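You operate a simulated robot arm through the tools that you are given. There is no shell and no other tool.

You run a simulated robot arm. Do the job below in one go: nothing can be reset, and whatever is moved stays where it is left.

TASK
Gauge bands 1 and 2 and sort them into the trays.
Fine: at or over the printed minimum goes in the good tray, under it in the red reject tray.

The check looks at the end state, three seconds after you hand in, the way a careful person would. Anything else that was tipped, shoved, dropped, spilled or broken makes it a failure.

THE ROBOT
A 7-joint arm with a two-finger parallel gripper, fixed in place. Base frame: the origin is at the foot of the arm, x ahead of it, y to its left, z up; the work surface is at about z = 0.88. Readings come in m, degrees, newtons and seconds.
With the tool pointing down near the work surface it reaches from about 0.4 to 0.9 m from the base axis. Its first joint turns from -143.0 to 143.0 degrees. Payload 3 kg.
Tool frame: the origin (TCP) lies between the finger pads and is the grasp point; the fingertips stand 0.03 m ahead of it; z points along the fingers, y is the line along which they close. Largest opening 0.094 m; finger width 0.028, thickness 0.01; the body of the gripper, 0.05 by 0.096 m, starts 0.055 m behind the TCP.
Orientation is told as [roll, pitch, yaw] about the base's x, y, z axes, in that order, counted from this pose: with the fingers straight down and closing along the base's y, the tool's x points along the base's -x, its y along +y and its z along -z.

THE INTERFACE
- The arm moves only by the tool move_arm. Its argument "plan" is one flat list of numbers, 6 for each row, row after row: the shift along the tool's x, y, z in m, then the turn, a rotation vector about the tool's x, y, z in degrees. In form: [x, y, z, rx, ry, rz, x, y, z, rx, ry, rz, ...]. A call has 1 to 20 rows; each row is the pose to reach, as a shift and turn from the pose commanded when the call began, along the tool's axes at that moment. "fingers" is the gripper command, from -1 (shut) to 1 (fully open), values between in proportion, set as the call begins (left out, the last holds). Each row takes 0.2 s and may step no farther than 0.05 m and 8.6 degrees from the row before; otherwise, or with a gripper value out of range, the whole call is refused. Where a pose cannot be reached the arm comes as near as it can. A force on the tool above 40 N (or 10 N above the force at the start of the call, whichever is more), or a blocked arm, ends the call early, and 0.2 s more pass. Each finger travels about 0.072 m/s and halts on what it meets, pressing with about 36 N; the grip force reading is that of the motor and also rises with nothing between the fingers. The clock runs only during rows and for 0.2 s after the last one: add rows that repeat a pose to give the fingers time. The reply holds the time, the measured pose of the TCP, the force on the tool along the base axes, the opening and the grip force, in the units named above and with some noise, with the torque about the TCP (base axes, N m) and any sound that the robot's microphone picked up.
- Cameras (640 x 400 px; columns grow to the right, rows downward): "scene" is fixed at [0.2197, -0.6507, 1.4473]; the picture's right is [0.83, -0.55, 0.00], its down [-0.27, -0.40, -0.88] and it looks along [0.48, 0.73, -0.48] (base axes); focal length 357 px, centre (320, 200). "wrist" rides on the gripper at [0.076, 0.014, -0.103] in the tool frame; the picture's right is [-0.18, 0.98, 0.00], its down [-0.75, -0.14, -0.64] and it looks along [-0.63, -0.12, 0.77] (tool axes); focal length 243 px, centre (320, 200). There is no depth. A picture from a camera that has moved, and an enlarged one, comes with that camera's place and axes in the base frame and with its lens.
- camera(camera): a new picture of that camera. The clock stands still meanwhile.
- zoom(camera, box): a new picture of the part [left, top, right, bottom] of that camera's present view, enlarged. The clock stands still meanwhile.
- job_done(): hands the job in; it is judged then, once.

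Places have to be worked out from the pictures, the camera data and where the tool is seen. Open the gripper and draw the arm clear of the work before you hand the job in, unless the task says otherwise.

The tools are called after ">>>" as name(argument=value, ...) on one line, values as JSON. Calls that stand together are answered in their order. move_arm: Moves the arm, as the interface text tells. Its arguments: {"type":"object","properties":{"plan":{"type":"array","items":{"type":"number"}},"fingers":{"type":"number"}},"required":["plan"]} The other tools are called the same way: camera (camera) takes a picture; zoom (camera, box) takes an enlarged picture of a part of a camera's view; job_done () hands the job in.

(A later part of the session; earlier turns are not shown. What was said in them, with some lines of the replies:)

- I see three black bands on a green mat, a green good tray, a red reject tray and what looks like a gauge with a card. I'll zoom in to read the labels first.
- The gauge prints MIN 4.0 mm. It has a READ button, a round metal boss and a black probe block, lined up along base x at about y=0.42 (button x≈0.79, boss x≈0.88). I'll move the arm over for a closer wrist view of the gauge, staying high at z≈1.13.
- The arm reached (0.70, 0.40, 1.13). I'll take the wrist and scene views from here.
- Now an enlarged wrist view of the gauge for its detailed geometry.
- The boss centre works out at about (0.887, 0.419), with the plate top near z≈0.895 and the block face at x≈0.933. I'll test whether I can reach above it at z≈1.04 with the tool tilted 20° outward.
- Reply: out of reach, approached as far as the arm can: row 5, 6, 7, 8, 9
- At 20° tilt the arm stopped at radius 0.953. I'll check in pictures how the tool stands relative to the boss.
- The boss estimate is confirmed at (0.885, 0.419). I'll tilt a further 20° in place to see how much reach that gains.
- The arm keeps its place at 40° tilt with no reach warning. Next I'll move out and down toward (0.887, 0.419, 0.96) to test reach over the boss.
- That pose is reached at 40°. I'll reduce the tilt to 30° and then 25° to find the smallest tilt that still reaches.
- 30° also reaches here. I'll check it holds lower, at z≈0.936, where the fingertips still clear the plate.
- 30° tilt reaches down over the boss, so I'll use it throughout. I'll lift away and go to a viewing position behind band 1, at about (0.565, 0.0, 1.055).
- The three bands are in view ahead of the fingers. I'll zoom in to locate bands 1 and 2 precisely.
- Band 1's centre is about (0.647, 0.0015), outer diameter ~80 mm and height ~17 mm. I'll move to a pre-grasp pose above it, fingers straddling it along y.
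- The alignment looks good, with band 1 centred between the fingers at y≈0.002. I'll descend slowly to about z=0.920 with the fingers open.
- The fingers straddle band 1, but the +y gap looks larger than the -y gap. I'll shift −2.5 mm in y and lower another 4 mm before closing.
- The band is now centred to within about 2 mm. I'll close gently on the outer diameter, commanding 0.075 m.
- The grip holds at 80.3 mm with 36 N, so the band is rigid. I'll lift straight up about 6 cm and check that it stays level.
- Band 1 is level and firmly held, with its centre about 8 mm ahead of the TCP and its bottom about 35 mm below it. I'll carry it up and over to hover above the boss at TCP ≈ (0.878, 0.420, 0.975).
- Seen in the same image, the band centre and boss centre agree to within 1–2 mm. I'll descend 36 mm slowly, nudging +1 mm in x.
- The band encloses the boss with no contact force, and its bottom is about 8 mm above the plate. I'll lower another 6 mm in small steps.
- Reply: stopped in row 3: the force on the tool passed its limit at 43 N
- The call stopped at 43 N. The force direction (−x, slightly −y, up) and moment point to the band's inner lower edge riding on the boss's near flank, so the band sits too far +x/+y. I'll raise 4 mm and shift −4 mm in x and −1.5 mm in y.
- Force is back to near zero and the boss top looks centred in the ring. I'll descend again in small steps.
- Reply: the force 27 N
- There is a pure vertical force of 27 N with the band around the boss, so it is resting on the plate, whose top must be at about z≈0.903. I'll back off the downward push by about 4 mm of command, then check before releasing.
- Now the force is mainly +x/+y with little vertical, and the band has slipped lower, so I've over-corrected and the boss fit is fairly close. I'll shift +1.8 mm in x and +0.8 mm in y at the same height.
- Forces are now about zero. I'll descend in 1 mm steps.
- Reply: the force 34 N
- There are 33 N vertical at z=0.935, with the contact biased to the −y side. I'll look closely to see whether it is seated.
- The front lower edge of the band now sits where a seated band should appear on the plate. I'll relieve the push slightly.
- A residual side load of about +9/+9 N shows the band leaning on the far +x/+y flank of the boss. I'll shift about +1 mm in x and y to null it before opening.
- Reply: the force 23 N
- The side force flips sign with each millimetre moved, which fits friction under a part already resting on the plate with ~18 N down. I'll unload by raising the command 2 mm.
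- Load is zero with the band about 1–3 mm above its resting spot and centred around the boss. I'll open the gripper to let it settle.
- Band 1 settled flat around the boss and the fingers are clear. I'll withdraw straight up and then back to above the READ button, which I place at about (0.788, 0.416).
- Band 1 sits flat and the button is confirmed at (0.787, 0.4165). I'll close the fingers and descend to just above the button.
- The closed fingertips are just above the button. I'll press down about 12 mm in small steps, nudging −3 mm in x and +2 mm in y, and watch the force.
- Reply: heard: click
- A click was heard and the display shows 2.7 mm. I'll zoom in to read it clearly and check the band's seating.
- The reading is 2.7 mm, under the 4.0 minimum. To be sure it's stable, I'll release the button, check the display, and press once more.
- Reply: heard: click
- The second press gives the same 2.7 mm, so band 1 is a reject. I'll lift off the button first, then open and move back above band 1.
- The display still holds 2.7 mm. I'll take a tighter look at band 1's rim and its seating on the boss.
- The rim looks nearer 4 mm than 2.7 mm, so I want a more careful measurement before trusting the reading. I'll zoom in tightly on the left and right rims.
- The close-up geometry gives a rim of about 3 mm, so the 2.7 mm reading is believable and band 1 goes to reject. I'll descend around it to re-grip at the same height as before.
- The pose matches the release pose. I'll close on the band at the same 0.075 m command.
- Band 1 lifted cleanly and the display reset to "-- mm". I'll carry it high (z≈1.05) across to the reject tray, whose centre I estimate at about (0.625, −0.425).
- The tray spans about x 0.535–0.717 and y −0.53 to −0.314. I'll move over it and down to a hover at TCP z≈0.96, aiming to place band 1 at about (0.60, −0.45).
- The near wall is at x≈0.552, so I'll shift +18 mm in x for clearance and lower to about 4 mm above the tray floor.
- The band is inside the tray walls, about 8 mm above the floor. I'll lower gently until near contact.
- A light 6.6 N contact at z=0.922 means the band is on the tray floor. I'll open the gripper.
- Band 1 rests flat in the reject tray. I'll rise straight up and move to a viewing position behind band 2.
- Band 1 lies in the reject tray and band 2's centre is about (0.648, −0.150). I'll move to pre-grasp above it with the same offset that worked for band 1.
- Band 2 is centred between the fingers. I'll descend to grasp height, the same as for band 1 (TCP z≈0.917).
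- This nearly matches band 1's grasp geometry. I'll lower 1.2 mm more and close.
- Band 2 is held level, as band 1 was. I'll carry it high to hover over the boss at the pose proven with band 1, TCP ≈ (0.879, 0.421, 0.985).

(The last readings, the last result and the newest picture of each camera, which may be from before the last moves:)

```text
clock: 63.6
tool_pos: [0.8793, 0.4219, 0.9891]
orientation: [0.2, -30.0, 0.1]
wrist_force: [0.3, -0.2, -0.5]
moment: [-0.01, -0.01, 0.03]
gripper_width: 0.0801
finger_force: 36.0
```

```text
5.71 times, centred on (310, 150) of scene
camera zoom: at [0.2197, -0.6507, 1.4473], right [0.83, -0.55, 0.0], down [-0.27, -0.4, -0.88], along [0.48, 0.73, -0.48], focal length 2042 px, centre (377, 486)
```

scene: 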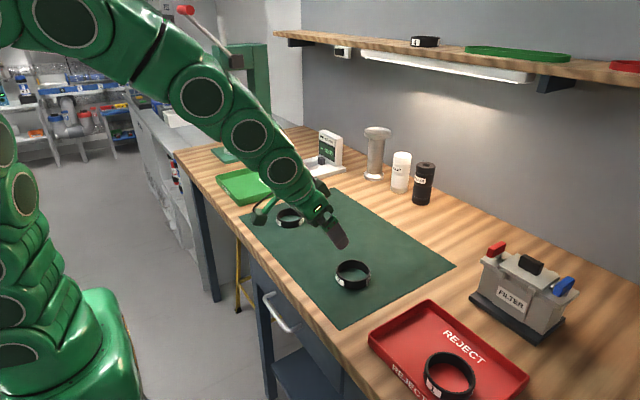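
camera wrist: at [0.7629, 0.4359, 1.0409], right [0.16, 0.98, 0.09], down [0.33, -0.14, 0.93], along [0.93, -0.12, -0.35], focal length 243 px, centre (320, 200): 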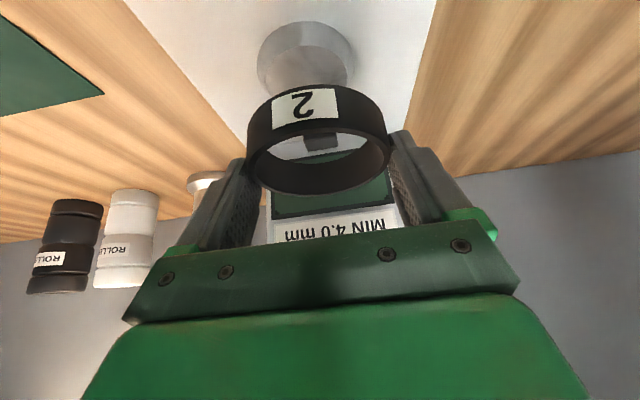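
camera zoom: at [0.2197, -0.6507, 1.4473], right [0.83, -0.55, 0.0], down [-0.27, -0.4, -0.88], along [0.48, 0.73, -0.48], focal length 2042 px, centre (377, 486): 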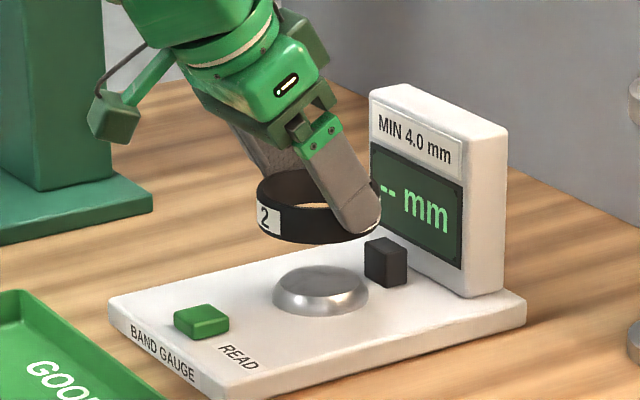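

The position matches band 1's release pose to within about 1 mm. I'll descend slowly to the same release height.

>>> move_arm(plan=[0.005, -0.0002, 0.0087, 0, 0, 0, 0.01, -0.0004, 0.0173, 0, 0, 0, 0.015, -0.0006, 0.026, 0, 0, 0, 0.0185, -0.0007, 0.032, 0, 0, 0, 0.0215, -0.0007, 0.0372, 0, 0, 0, 0.024, -0.0007, 0.0416, 0, 0, 0, 0.0253, -0.0007, 0.0437, 0, 0, 0, 0.0253, -0.0007, 0.0437, 0, 0, 0])

>>> zoom(camera="wrist", box=[220, 60, 420, 210])

>>> zoom(camera="scene", box=[285, 145, 335, 178])

```text
clock: 65.4
tool_pos: [0.8777, 0.4221, 0.9368]
orientation: [0.2, -29.9, 0.0]
wrist_force: [-0.3, 0.3, 3.3]
moment: [-0.09, -0.05, -0.02]
gripper_width: 0.0798
finger_force: 35.9
```

```text
2.67 times, centred on (320, 135) of wrist
camera zoom: at [0.7618, 0.4354, 0.988], right [0.16, 0.98, 0.09], down [0.33, -0.14, 0.93], along [0.93, -0.12, -0.35], focal length 647 px, centre (320, 373)
```

zoom: 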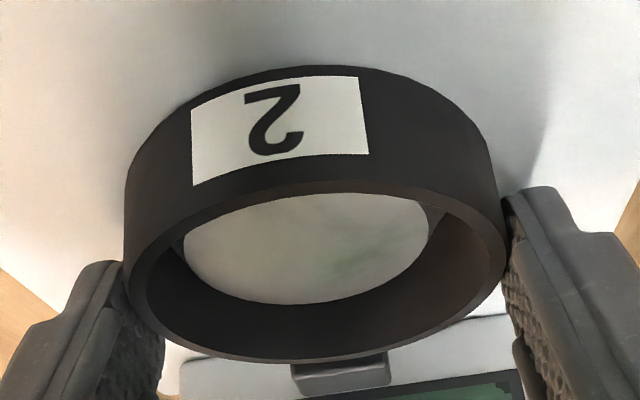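

```text
12.12 times, centred on (310, 162) of scene
camera zoom: at [0.2197, -0.6507, 1.4473], right [0.83, -0.55, 0.0], down [-0.27, -0.4, -0.88], along [0.48, 0.73, -0.48], focal length 4331 px, centre (441, 667)
```

zoom: 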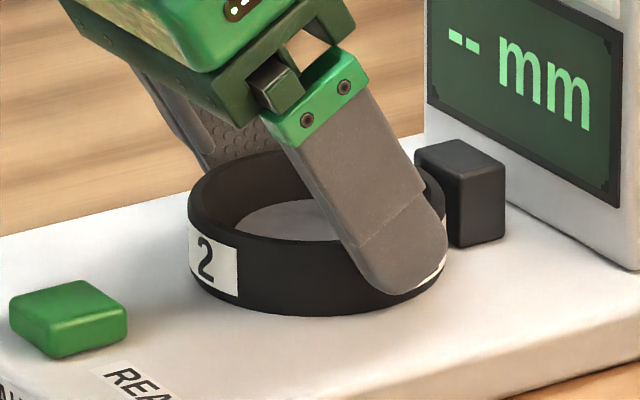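

Light contact of 3 N, with band 2 around the boss at the plate in the same place as band 1. I'll open the gripper and let it settle.

>>> move_arm(plan=[-0.0003, 0, -0.0005, 0, 0, 0, -0.0003, 0, -0.0005, 0, 0, 0, -0.0003, 0, -0.0005, 0, 0, 0], fingers=1)

>>> zoom(camera="wrist", box=[220, 60, 420, 210])

```text
clock: 66.2
tool_pos: [0.8776, 0.4223, 0.9383]
orientation: [0.0, -30.0, 0.1]
wrist_force: [-0.3, -0.4, 0.5]
moment: [0.01, 0.03, 0.0]
gripper_width: 0.0938
finger_force: 0.2
```

```text
2.67 times, centred on (320, 135) of wrist
camera zoom: at [0.7622, 0.4357, 0.9888], right [0.16, 0.98, 0.09], down [0.33, -0.14, 0.93], along [0.93, -0.12, -0.35], focal length 647 px, centre (320, 373)
```

zoom: 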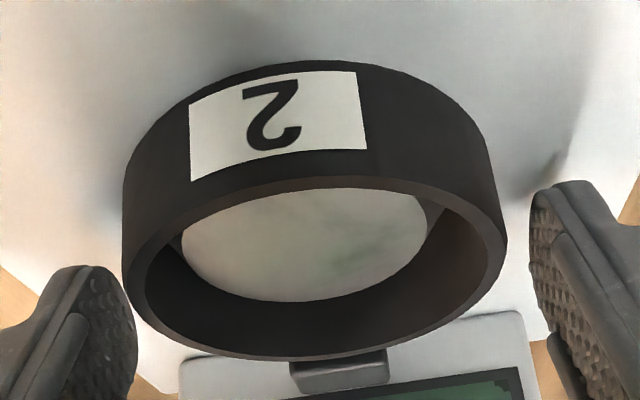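

Band 2 settled flat. I'll withdraw straight up and back above the READ button, then close the fingers.

>>> move_arm(plan=[-0.01, 0, -0.0173, 0, 0, 0, -0.02, 0, -0.0346, 0, 0, 0, -0.03, 0, -0.052, 0, 0, 0, -0.0016, -0.0013, -0.0684, 0, 0, 0, 0.0269, -0.0027, -0.0849, 0, 0, 0, 0.0553, -0.004, -0.1013, 0, 0, 0, 0.0553, -0.004, -0.1013, 0, 0, 0])

>>> move_arm(plan=[0, 0, 0, 0, 0, 0, 0, 0, 0, 0, 0, 0, 0.007, 0, 0.0121, 0, 0, 0, 0.014, 0, 0.0242, 0, 0, 0, 0.02, 0, 0.0346, 0, 0, 0, 0.02, 0, 0.0346, 0, 0, 0], fingers=-1)

>>> zoom(camera="scene", box=[265, 125, 355, 185])

>>> camera(camera="wrist")

```text
clock: 67.8
tool_pos: [0.78, 0.4175, 0.9984]
orientation: [0.2, -29.9, 0.0]
wrist_force: [-0.2, -0.3, -0.9]
moment: [0.01, -0.02, 0.02]
gripper_width: 0.094
finger_force: 0.0
```

```text
clock: 69.2
tool_pos: [0.7775, 0.418, 0.959]
orientation: [0.1, -29.9, 0.0]
wrist_force: [0.1, 0.0, 0.6]
moment: [0.01, 0.02, -0.01]
gripper_width: 0.0
finger_force: 33.0
```

```text
6.67 times, centred on (310, 155) of scene
camera zoom: at [0.2197, -0.6507, 1.4473], right [0.83, -0.55, 0.0], down [-0.27, -0.4, -0.88], along [0.48, 0.73, -0.48], focal length 2382 px, centre (387, 500)
```

zoom: 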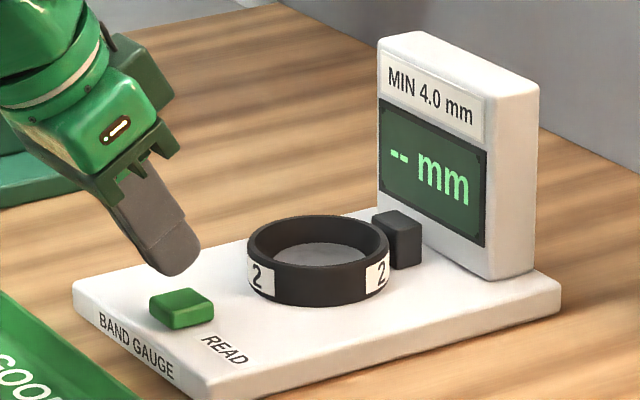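

```text
taken
camera wrist: at [0.6625, 0.4312, 1.0097], right [0.16, 0.98, 0.09], down [0.33, -0.14, 0.93], along [0.93, -0.12, -0.35], focal length 243 px, centre (320, 200)
```

wrist: 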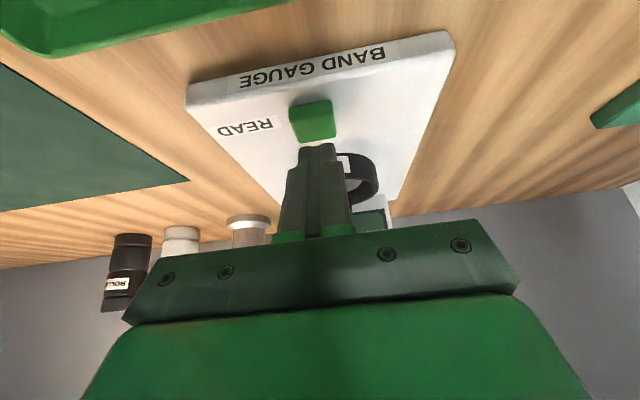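

Band 2 sits on the boss, the display shows "-- mm", and the fingertips are over the button. I'll press READ.

>>> move_arm(plan=[0.0015, 0, 0.005, 0, 0, 0, 0.0035, 0, 0.0087, 0, 0, 0, 0.0055, 0, 0.0121, 0, 0, 0, 0.0071, 0, 0.0149, 0, 0, 0, 0.0071, 0, 0.0149, 0, 0, 0])

>>> zoom(camera="scene", box=[265, 125, 355, 185])

>>> zoom(camera="scene", box=[310, 130, 345, 165])

```text
clock: 70.4
tool_pos: [0.7798, 0.4164, 0.9418]
orientation: [0.1, -29.9, 0.0]
wrist_force: [0.4, -0.7, 2.8]
moment: [-0.05, -0.01, -0.02]
gripper_width: 0.0002
finger_force: 33.1
heard: click
```

```text
6.67 times, centred on (310, 155) of scene
camera zoom: at [0.2197, -0.6507, 1.4473], right [0.83, -0.55, 0.0], down [-0.27, -0.4, -0.88], along [0.48, 0.73, -0.48], focal length 2382 px, centre (387, 500)
```

zoom: 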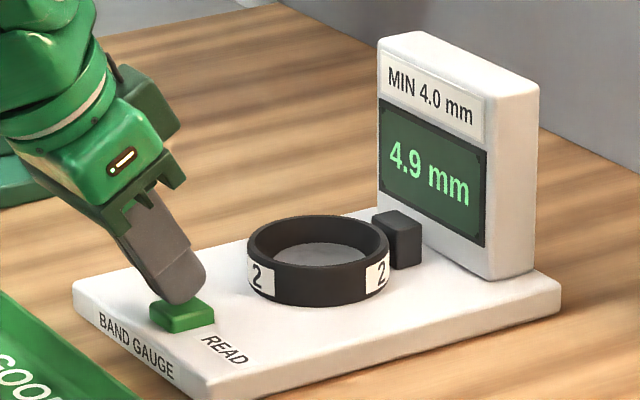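

```text
11.43 times, centred on (328, 148) of scene
camera zoom: at [0.2197, -0.6507, 1.4473], right [0.83, -0.55, 0.0], down [-0.27, -0.4, -0.88], along [0.48, 0.73, -0.48], focal length 4083 px, centre (234, 800)
```

zoom: 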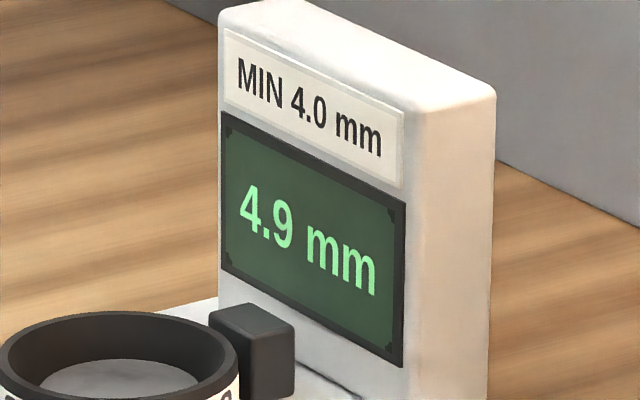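

4.9 mm is at or over 4.0, so band 2 goes to the good tray. I'll lift off the button, open, and return above band 2.

>>> move_arm(plan=[-0.01, 0, -0.0173, 0, 0, 0, -0.02, 0, -0.0346, 0, 0, 0, -0.03, 0, -0.052, 0, 0, 0])

>>> move_arm(plan=[0, 0, 0, 0, 0, 0, 0, 0, 0, 0, 0, 0, -0.0284, 0.0015, 0.0164, 0, 0, 0, -0.0569, 0.003, 0.0329, 0, 0, 0, -0.0853, 0.0045, 0.0493, 0, 0, 0, -0.0853, 0.0045, 0.0493, 0, 0, 0], fingers=1)

>>> zoom(camera="wrist", box=[250, 0, 380, 125])

>>> zoom(camera="scene", box=[265, 115, 355, 185])

```text
clock: 71.2
tool_pos: [0.7802, 0.4173, 1.0029]
orientation: [0.1, -30.0, 0.0]
wrist_force: [0.1, 0.2, -0.4]
moment: [0.04, 0.01, -0.02]
gripper_width: 0.0
finger_force: 33.0
```

```text
clock: 72.6
tool_pos: [0.8796, 0.4211, 1.0029]
orientation: [0.2, -30.1, 0.0]
wrist_force: [0.1, -0.5, 0.0]
moment: [-0.03, -0.01, -0.01]
gripper_width: 0.094
finger_force: 0.0
```

```text
3.20 times, centred on (315, 62) of wrist
camera zoom: at [0.7639, 0.4352, 1.0535], right [0.16, 0.98, 0.09], down [0.33, -0.14, 0.93], along [0.93, -0.12, -0.35], focal length 776 px, centre (336, 640)
```

zoom: 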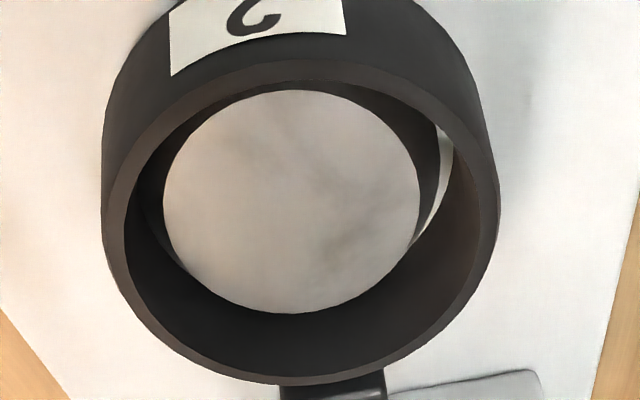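

```text
5.71 times, centred on (310, 150) of scene
camera zoom: at [0.2197, -0.6507, 1.4473], right [0.83, -0.55, 0.0], down [-0.27, -0.4, -0.88], along [0.48, 0.73, -0.48], focal length 2042 px, centre (377, 486)
```

zoom: 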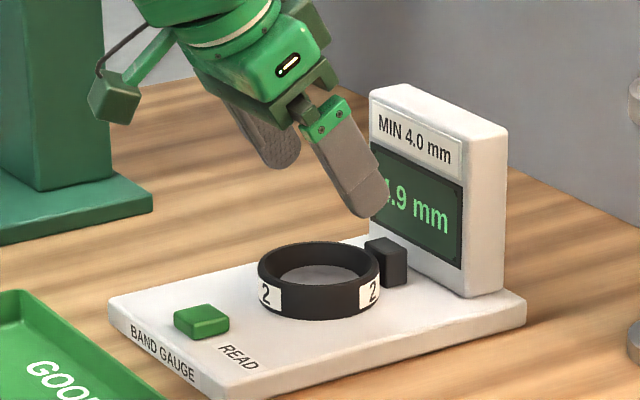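

Band 2 sits in the same place as band 1 did. I'll descend, grip and lift with the same moves.

>>> move_arm(plan=[0.0081, 0, 0.014, 0, 0, 0, 0.0162, 0, 0.0281, 0, 0, 0, 0.0243, 0, 0.0421, 0, 0, 0, 0.03, 0, 0.052, 0, 0, 0, 0.0328, 0, 0.0568, 0, 0, 0, 0.0328, 0, 0.0568, 0, 0, 0])

>>> move_arm(plan=[0.0003, 0, 0.0005, 0, 0, 0, 0.0003, 0, 0.0005, 0, 0, 0, 0.0003, 0, 0.0005, 0, 0, 0], fingers=0.6)

>>> move_arm(plan=[-0.005, 0, -0.0087, 0, 0, 0, -0.015, 0, -0.026, 0, 0, 0, -0.025, 0, -0.0433, 0, 0, 0, -0.035, 0, -0.0606, 0, 0, 0, -0.05, 0, -0.0866, 0, 0, 0, -0.05, 0, -0.0866, 0, 0, 0])

>>> zoom(camera="wrist", box=[220, 60, 420, 210])

>>> zoom(camera="scene", box=[265, 105, 355, 185])

```text
clock: 74.0
tool_pos: [0.8788, 0.4219, 0.9364]
orientation: [0.2, -30.0, -0.1]
wrist_force: [-0.6, -0.1, -0.9]
moment: [0.03, 0.02, 0.0]
gripper_width: 0.094
finger_force: 0.1
```

```text
clock: 74.8
tool_pos: [0.8795, 0.4226, 0.9356]
orientation: [0.1, -30.0, -0.1]
wrist_force: [-1.5, -0.1, 4.0]
moment: [-0.13, 0.08, -0.03]
gripper_width: 0.0801
finger_force: 36.0
```

```text
clock: 76.2
tool_pos: [0.8785, 0.4209, 1.0369]
orientation: [0.0, -29.9, 0.1]
wrist_force: [-0.4, 0.0, 0.2]
moment: [0.01, 0.02, 0.03]
gripper_width: 0.0799
finger_force: 36.5
```

```text
2.67 times, centred on (320, 135) of wrist
camera zoom: at [0.7626, 0.4348, 1.087], right [0.16, 0.98, 0.09], down [0.33, -0.14, 0.93], along [0.93, -0.12, -0.35], focal length 647 px, centre (320, 373)
```

zoom: 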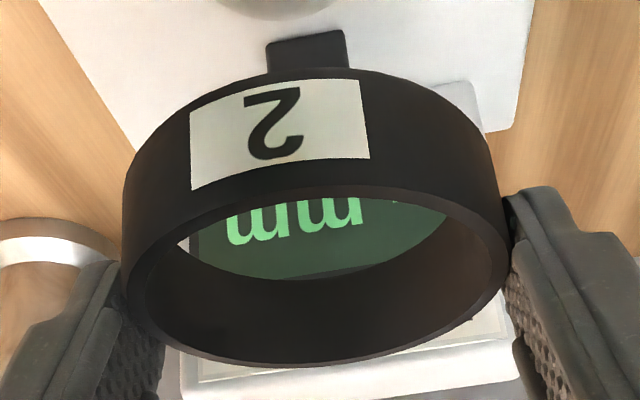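

```text
5.00 times, centred on (310, 145) of scene
camera zoom: at [0.2197, -0.6507, 1.4473], right [0.83, -0.55, 0.0], down [-0.27, -0.4, -0.88], along [0.48, 0.73, -0.48], focal length 1786 px, centre (370, 475)
```

zoom: 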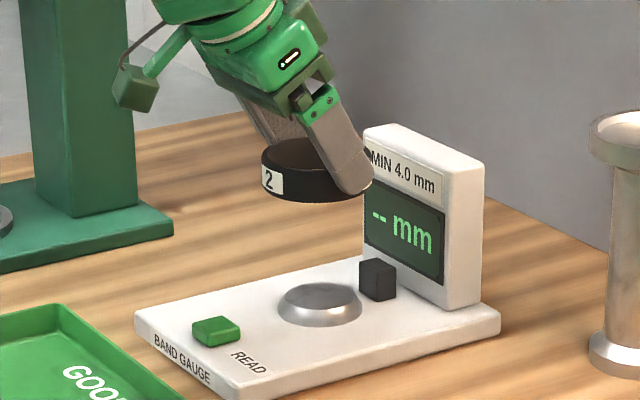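

Band 2 is lifted cleanly. I'll carry it back over the good tray (centre ≈ (0.635, 0.422)) and down to hover at z≈0.96.

>>> move_arm(plan=[0.0365, 0, -0.0211, 0, 0, 0, 0.073, 0, -0.0422, 0, 0, 0, 0.1096, 0, -0.0633, 0, 0, 0, 0.1461, 0.001, -0.0843, 0, 0, 0, 0.1826, 0.001, -0.1054, 0, 0, 0, 0.2191, 0.001, -0.1265, 0, 0, 0, 0.2379, 0.001, -0.094, 0, 0, 0, 0.2566, 0.001, -0.0615, 0, 0, 0, 0.2566, 0.001, -0.0615, 0, 0, 0])

>>> camera(camera="wrist")

>>> zoom(camera="scene", box=[190, 120, 310, 220])

```text
clock: 78.2
tool_pos: [0.6266, 0.4233, 0.9595]
orientation: [0.1, -30.0, 0.1]
wrist_force: [-0.2, -0.2, -0.8]
moment: [0.0, 0.02, -0.01]
gripper_width: 0.0798
finger_force: 35.8
```

```text
taken
camera wrist: at [0.5095, 0.4364, 1.0101], right [0.16, 0.98, 0.09], down [0.33, -0.14, 0.93], along [0.93, -0.12, -0.35], focal length 243 px, centre (320, 200)
```

wrist: 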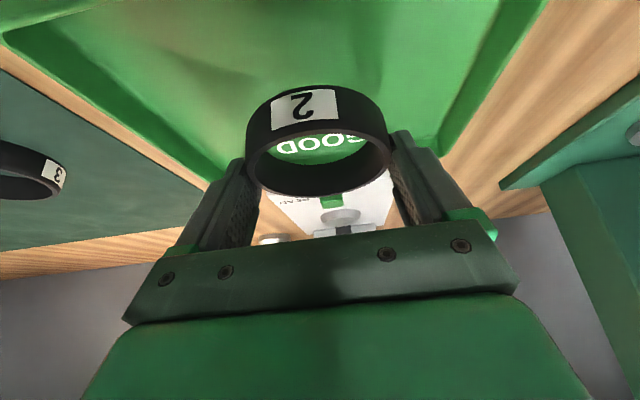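

```text
4.00 times, centred on (250, 170) of scene
camera zoom: at [0.2197, -0.6507, 1.4473], right [0.83, -0.55, 0.0], down [-0.27, -0.4, -0.88], along [0.48, 0.73, -0.48], focal length 1429 px, centre (600, 320)
```

zoom: 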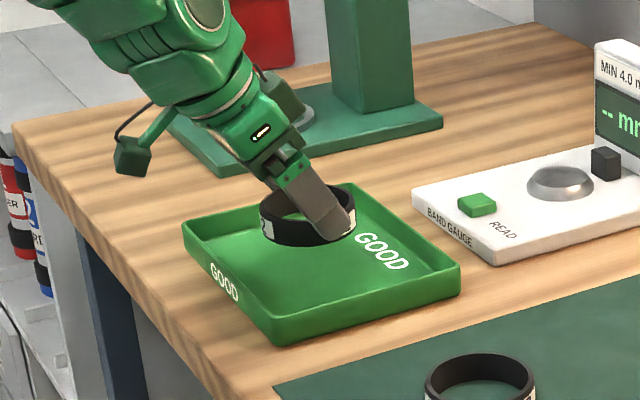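

The band is centred over the good tray. I'll lower it slowly toward the tray floor, expecting contact near z≈0.922.

>>> move_arm(plan=[0.005, 0, 0.0087, 0, 0, 0, 0.01, 0, 0.0173, 0, 0, 0, 0.0145, 0, 0.0251, 0, 0, 0, 0.016, 0, 0.0277, 0, 0, 0, 0.0172, 0, 0.0297, 0, 0, 0, 0.0182, 0, 0.0315, 0, 0, 0, 0.0182, 0, 0.0315, 0, 0, 0])

>>> camera(camera="wrist")

>>> zoom(camera="scene", box=[190, 120, 310, 220])

```text
clock: 79.8
tool_pos: [0.6264, 0.4227, 0.9238]
orientation: [0.1, -30.0, 0.0]
wrist_force: [0.0, -0.1, -0.7]
moment: [0.0, -0.01, 0.02]
gripper_width: 0.0798
finger_force: 36.0
```

```text
taken
camera wrist: at [0.5096, 0.4363, 0.9748], right [0.16, 0.98, 0.09], down [0.33, -0.14, 0.93], along [0.93, -0.12, -0.35], focal length 243 px, centre (320, 200)
```

wrist: 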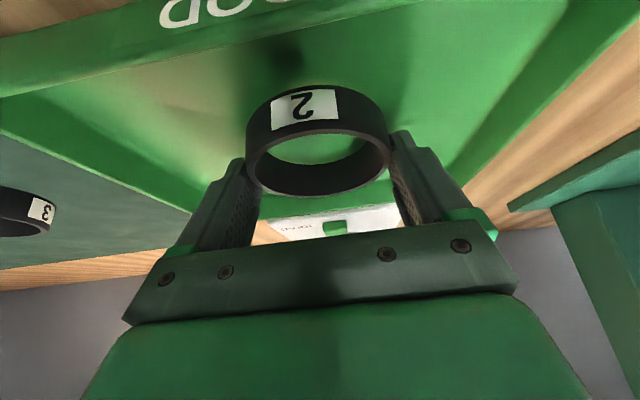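

```text
4.00 times, centred on (250, 170) of scene
camera zoom: at [0.2197, -0.6507, 1.4473], right [0.83, -0.55, 0.0], down [-0.27, -0.4, -0.88], along [0.48, 0.73, -0.48], focal length 1429 px, centre (600, 320)
```

zoom: 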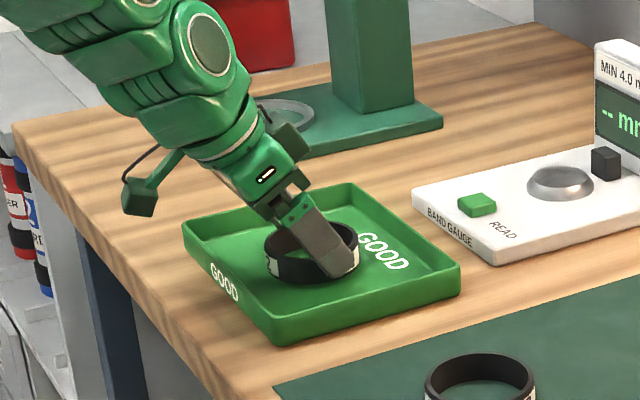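

There is no contact yet at z=0.924. I'll lower 2 mm more in tiny steps.

>>> move_arm(plan=[0.0005, 0, 0.0009, 0, 0, 0, 0.001, 0, 0.0017, 0, 0, 0, 0.0013, 0, 0.0022, 0, 0, 0, 0.0013, 0, 0.0022, 0, 0, 0])

```text
clock: 80.8
tool_pos: [0.6254, 0.4233, 0.9222]
orientation: [0.1, -30.0, 0.0]
wrist_force: [-0.4, 0.2, -0.5]
moment: [-0.03, 0.0, -0.02]
gripper_width: 0.0801
finger_force: 36.3
```

Still no contact, as this grip holds the band a touch higher. I'll go another 2 mm.

>>> move_arm(plan=[0.0005, 0, 0.0009, 0, 0, 0, 0.001, 0, 0.0017, 0, 0, 0, 0.001, 0, 0.0017, 0, 0, 0])

```text
clock: 81.6
tool_pos: [0.6262, 0.4226, 0.9204]
orientation: [0.2, -30.0, 0.0]
wrist_force: [-1.3, 1.0, 7.3]
moment: [-0.25, -0.03, -0.01]
gripper_width: 0.0801
finger_force: 36.1
```

A light contact of 7 N shows the band is on the tray floor. I'll open the gripper.

>>> move_arm(plan=[-0.0004, 0, -0.0007, 0, 0, 0, -0.0004, 0, -0.0007, 0, 0, 0, -0.0004, 0, -0.0007, 0, 0, 0], fingers=1)

>>> camera(camera="wrist")

```text
clock: 82.4
tool_pos: [0.625, 0.4225, 0.9202]
orientation: [0.1, -30.1, 0.0]
wrist_force: [0.0, -0.8, 0.4]
moment: [0.01, 0.02, -0.02]
gripper_width: 0.0941
finger_force: 0.0
```

```text
taken
camera wrist: at [0.5095, 0.4361, 0.9713], right [0.16, 0.98, 0.09], down [0.33, -0.14, 0.93], along [0.93, -0.12, -0.35], focal length 243 px, centre (320, 200)
```

wrist: 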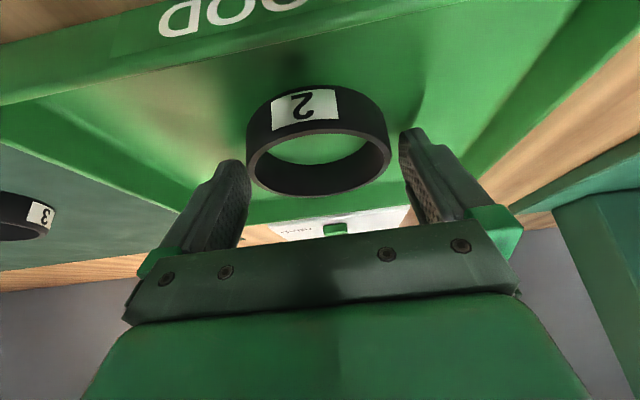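

Band 2 rests flat in the good tray with the fingers clear. I'll rise straight up, then draw the arm back to its starting area.

>>> move_arm(plan=[-0.01, 0, -0.0173, 0, 0, 0, -0.03, 0, -0.052, 0, 0, 0, -0.0525, 0, -0.0909, 0, 0, 0, -0.075, 0, -0.13, 0, 0, 0, -0.0673, -0.0375, -0.1417, 0, 4, 0, -0.0596, -0.075, -0.1533, 0, 8, 0, -0.0519, -0.1125, -0.165, 0, 12, 0, -0.0442, -0.15, -0.1766, 0, 16, 0, -0.0365, -0.1875, -0.1883, 0, 20, 0, -0.0288, -0.225, -0.1999, 0, 24, 0, -0.0211, -0.2625, -0.2116, 0, 27, 0, -0.0134, -0.3, -0.2232, 0, 30, 0, -0.0134, -0.3, -0.2232, 0, 30, 0])

>>> camera(camera="scene")

>>> camera(camera="wrist")

```text
clock: 85.2
tool_pos: [0.5271, 0.1238, 1.1192]
orientation: [0.1, -0.1, 0.0]
wrist_force: [0.3, 0.3, 0.7]
moment: [-0.01, 0.02, 0.03]
gripper_width: 0.0939
finger_force: 0.1
```

```text
taken
```

scene: 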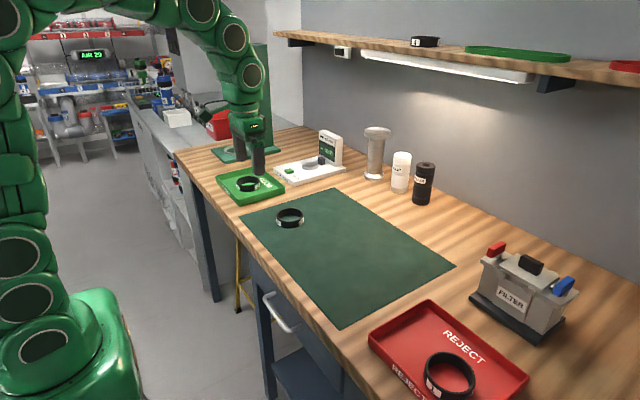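

```text
taken
camera wrist: at [0.4517, 0.1378, 1.2232], right [0.18, 0.98, 0.0], down [0.75, -0.14, 0.64], along [0.63, -0.12, -0.77], focal length 243 px, centre (320, 200)
```

wrist: 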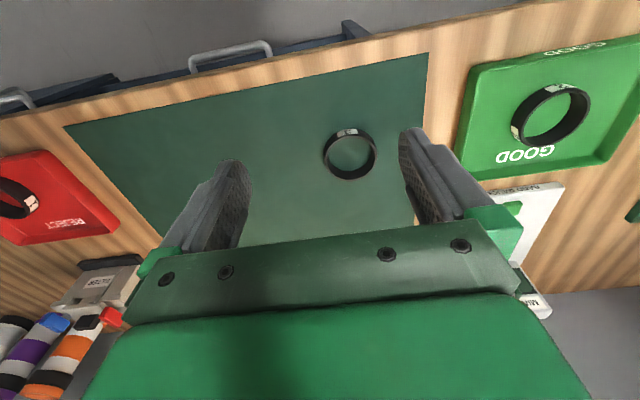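

Band 2 is in the good tray, band 1 in reject, and band 3 is untouched on the mat. A last close check of both trays and the gauge before handing in.

>>> zoom(camera="scene", box=[350, 290, 540, 400])

>>> zoom(camera="scene", box=[205, 120, 355, 235])

```text
3.37 times, centred on (445, 345) of scene
camera zoom: at [0.2197, -0.6507, 1.4473], right [0.83, -0.55, 0.0], down [-0.27, -0.4, -0.88], along [0.48, 0.73, -0.48], focal length 1204 px, centre (-101, -288)
```

zoom: 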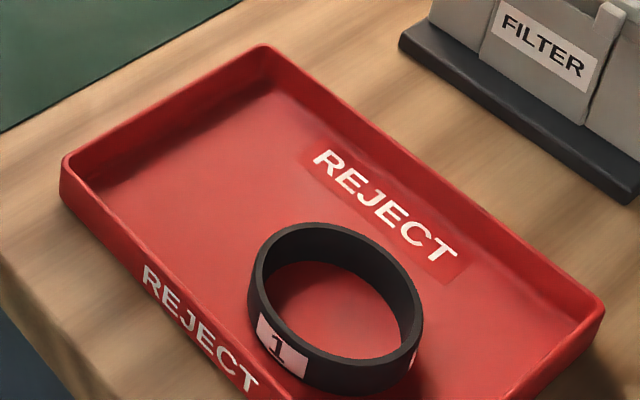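

```text
3.48 times, centred on (280, 178) of scene
camera zoom: at [0.2197, -0.6507, 1.4473], right [0.83, -0.55, 0.0], down [-0.27, -0.4, -0.88], along [0.48, 0.73, -0.48], focal length 1243 px, centre (459, 278)
```

zoom: 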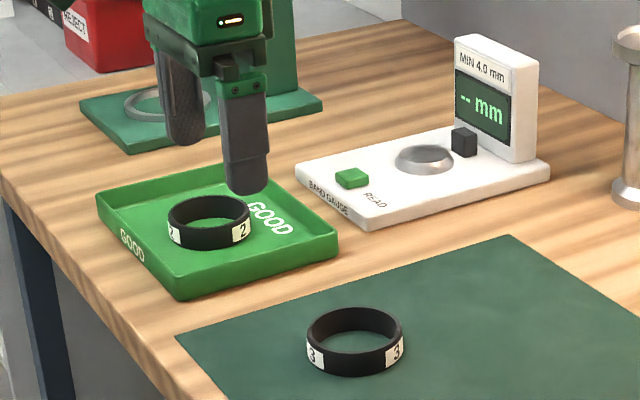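

Both bands lie flat inside their correct trays: band 1 (2.7 mm) in reject and band 2 (4.9 mm) in good. The gauge and band 3 are undisturbed, and the gripper is open and clear, so I'll hand in.

>>> job_done()

```text
The job is handed in.
```

I gauged both bands against the printed 4.0 mm minimum, sorted them, and handed the job in. The result has not come back to me.

| Band | Reading | Tray |
|---|---|---|
| 1 | 2.7 mm (same on a second press) | Red reject tray |
| 2 | 4.9 mm (one press) | Good tray |

- **Final state:** In the last pictures both bands lie flat inside their trays. Band 3 is still on the mat and the gauge is where it was. The gripper is open and the arm is drawn back near its start position.
- **Seating band 1:** Getting band 1 onto the gauge took several tries. The first was stopped when the force on the tool passed the limit, at 43 N, and later tries pressed down with up to about 33 N. I saw no sign of the gauge having shifted.
- **Readings versus looks:** The two bands look equally thick in the pictures, about 3 to 4 mm at the rim. The sorting therefore rests on the gauge readings alone.
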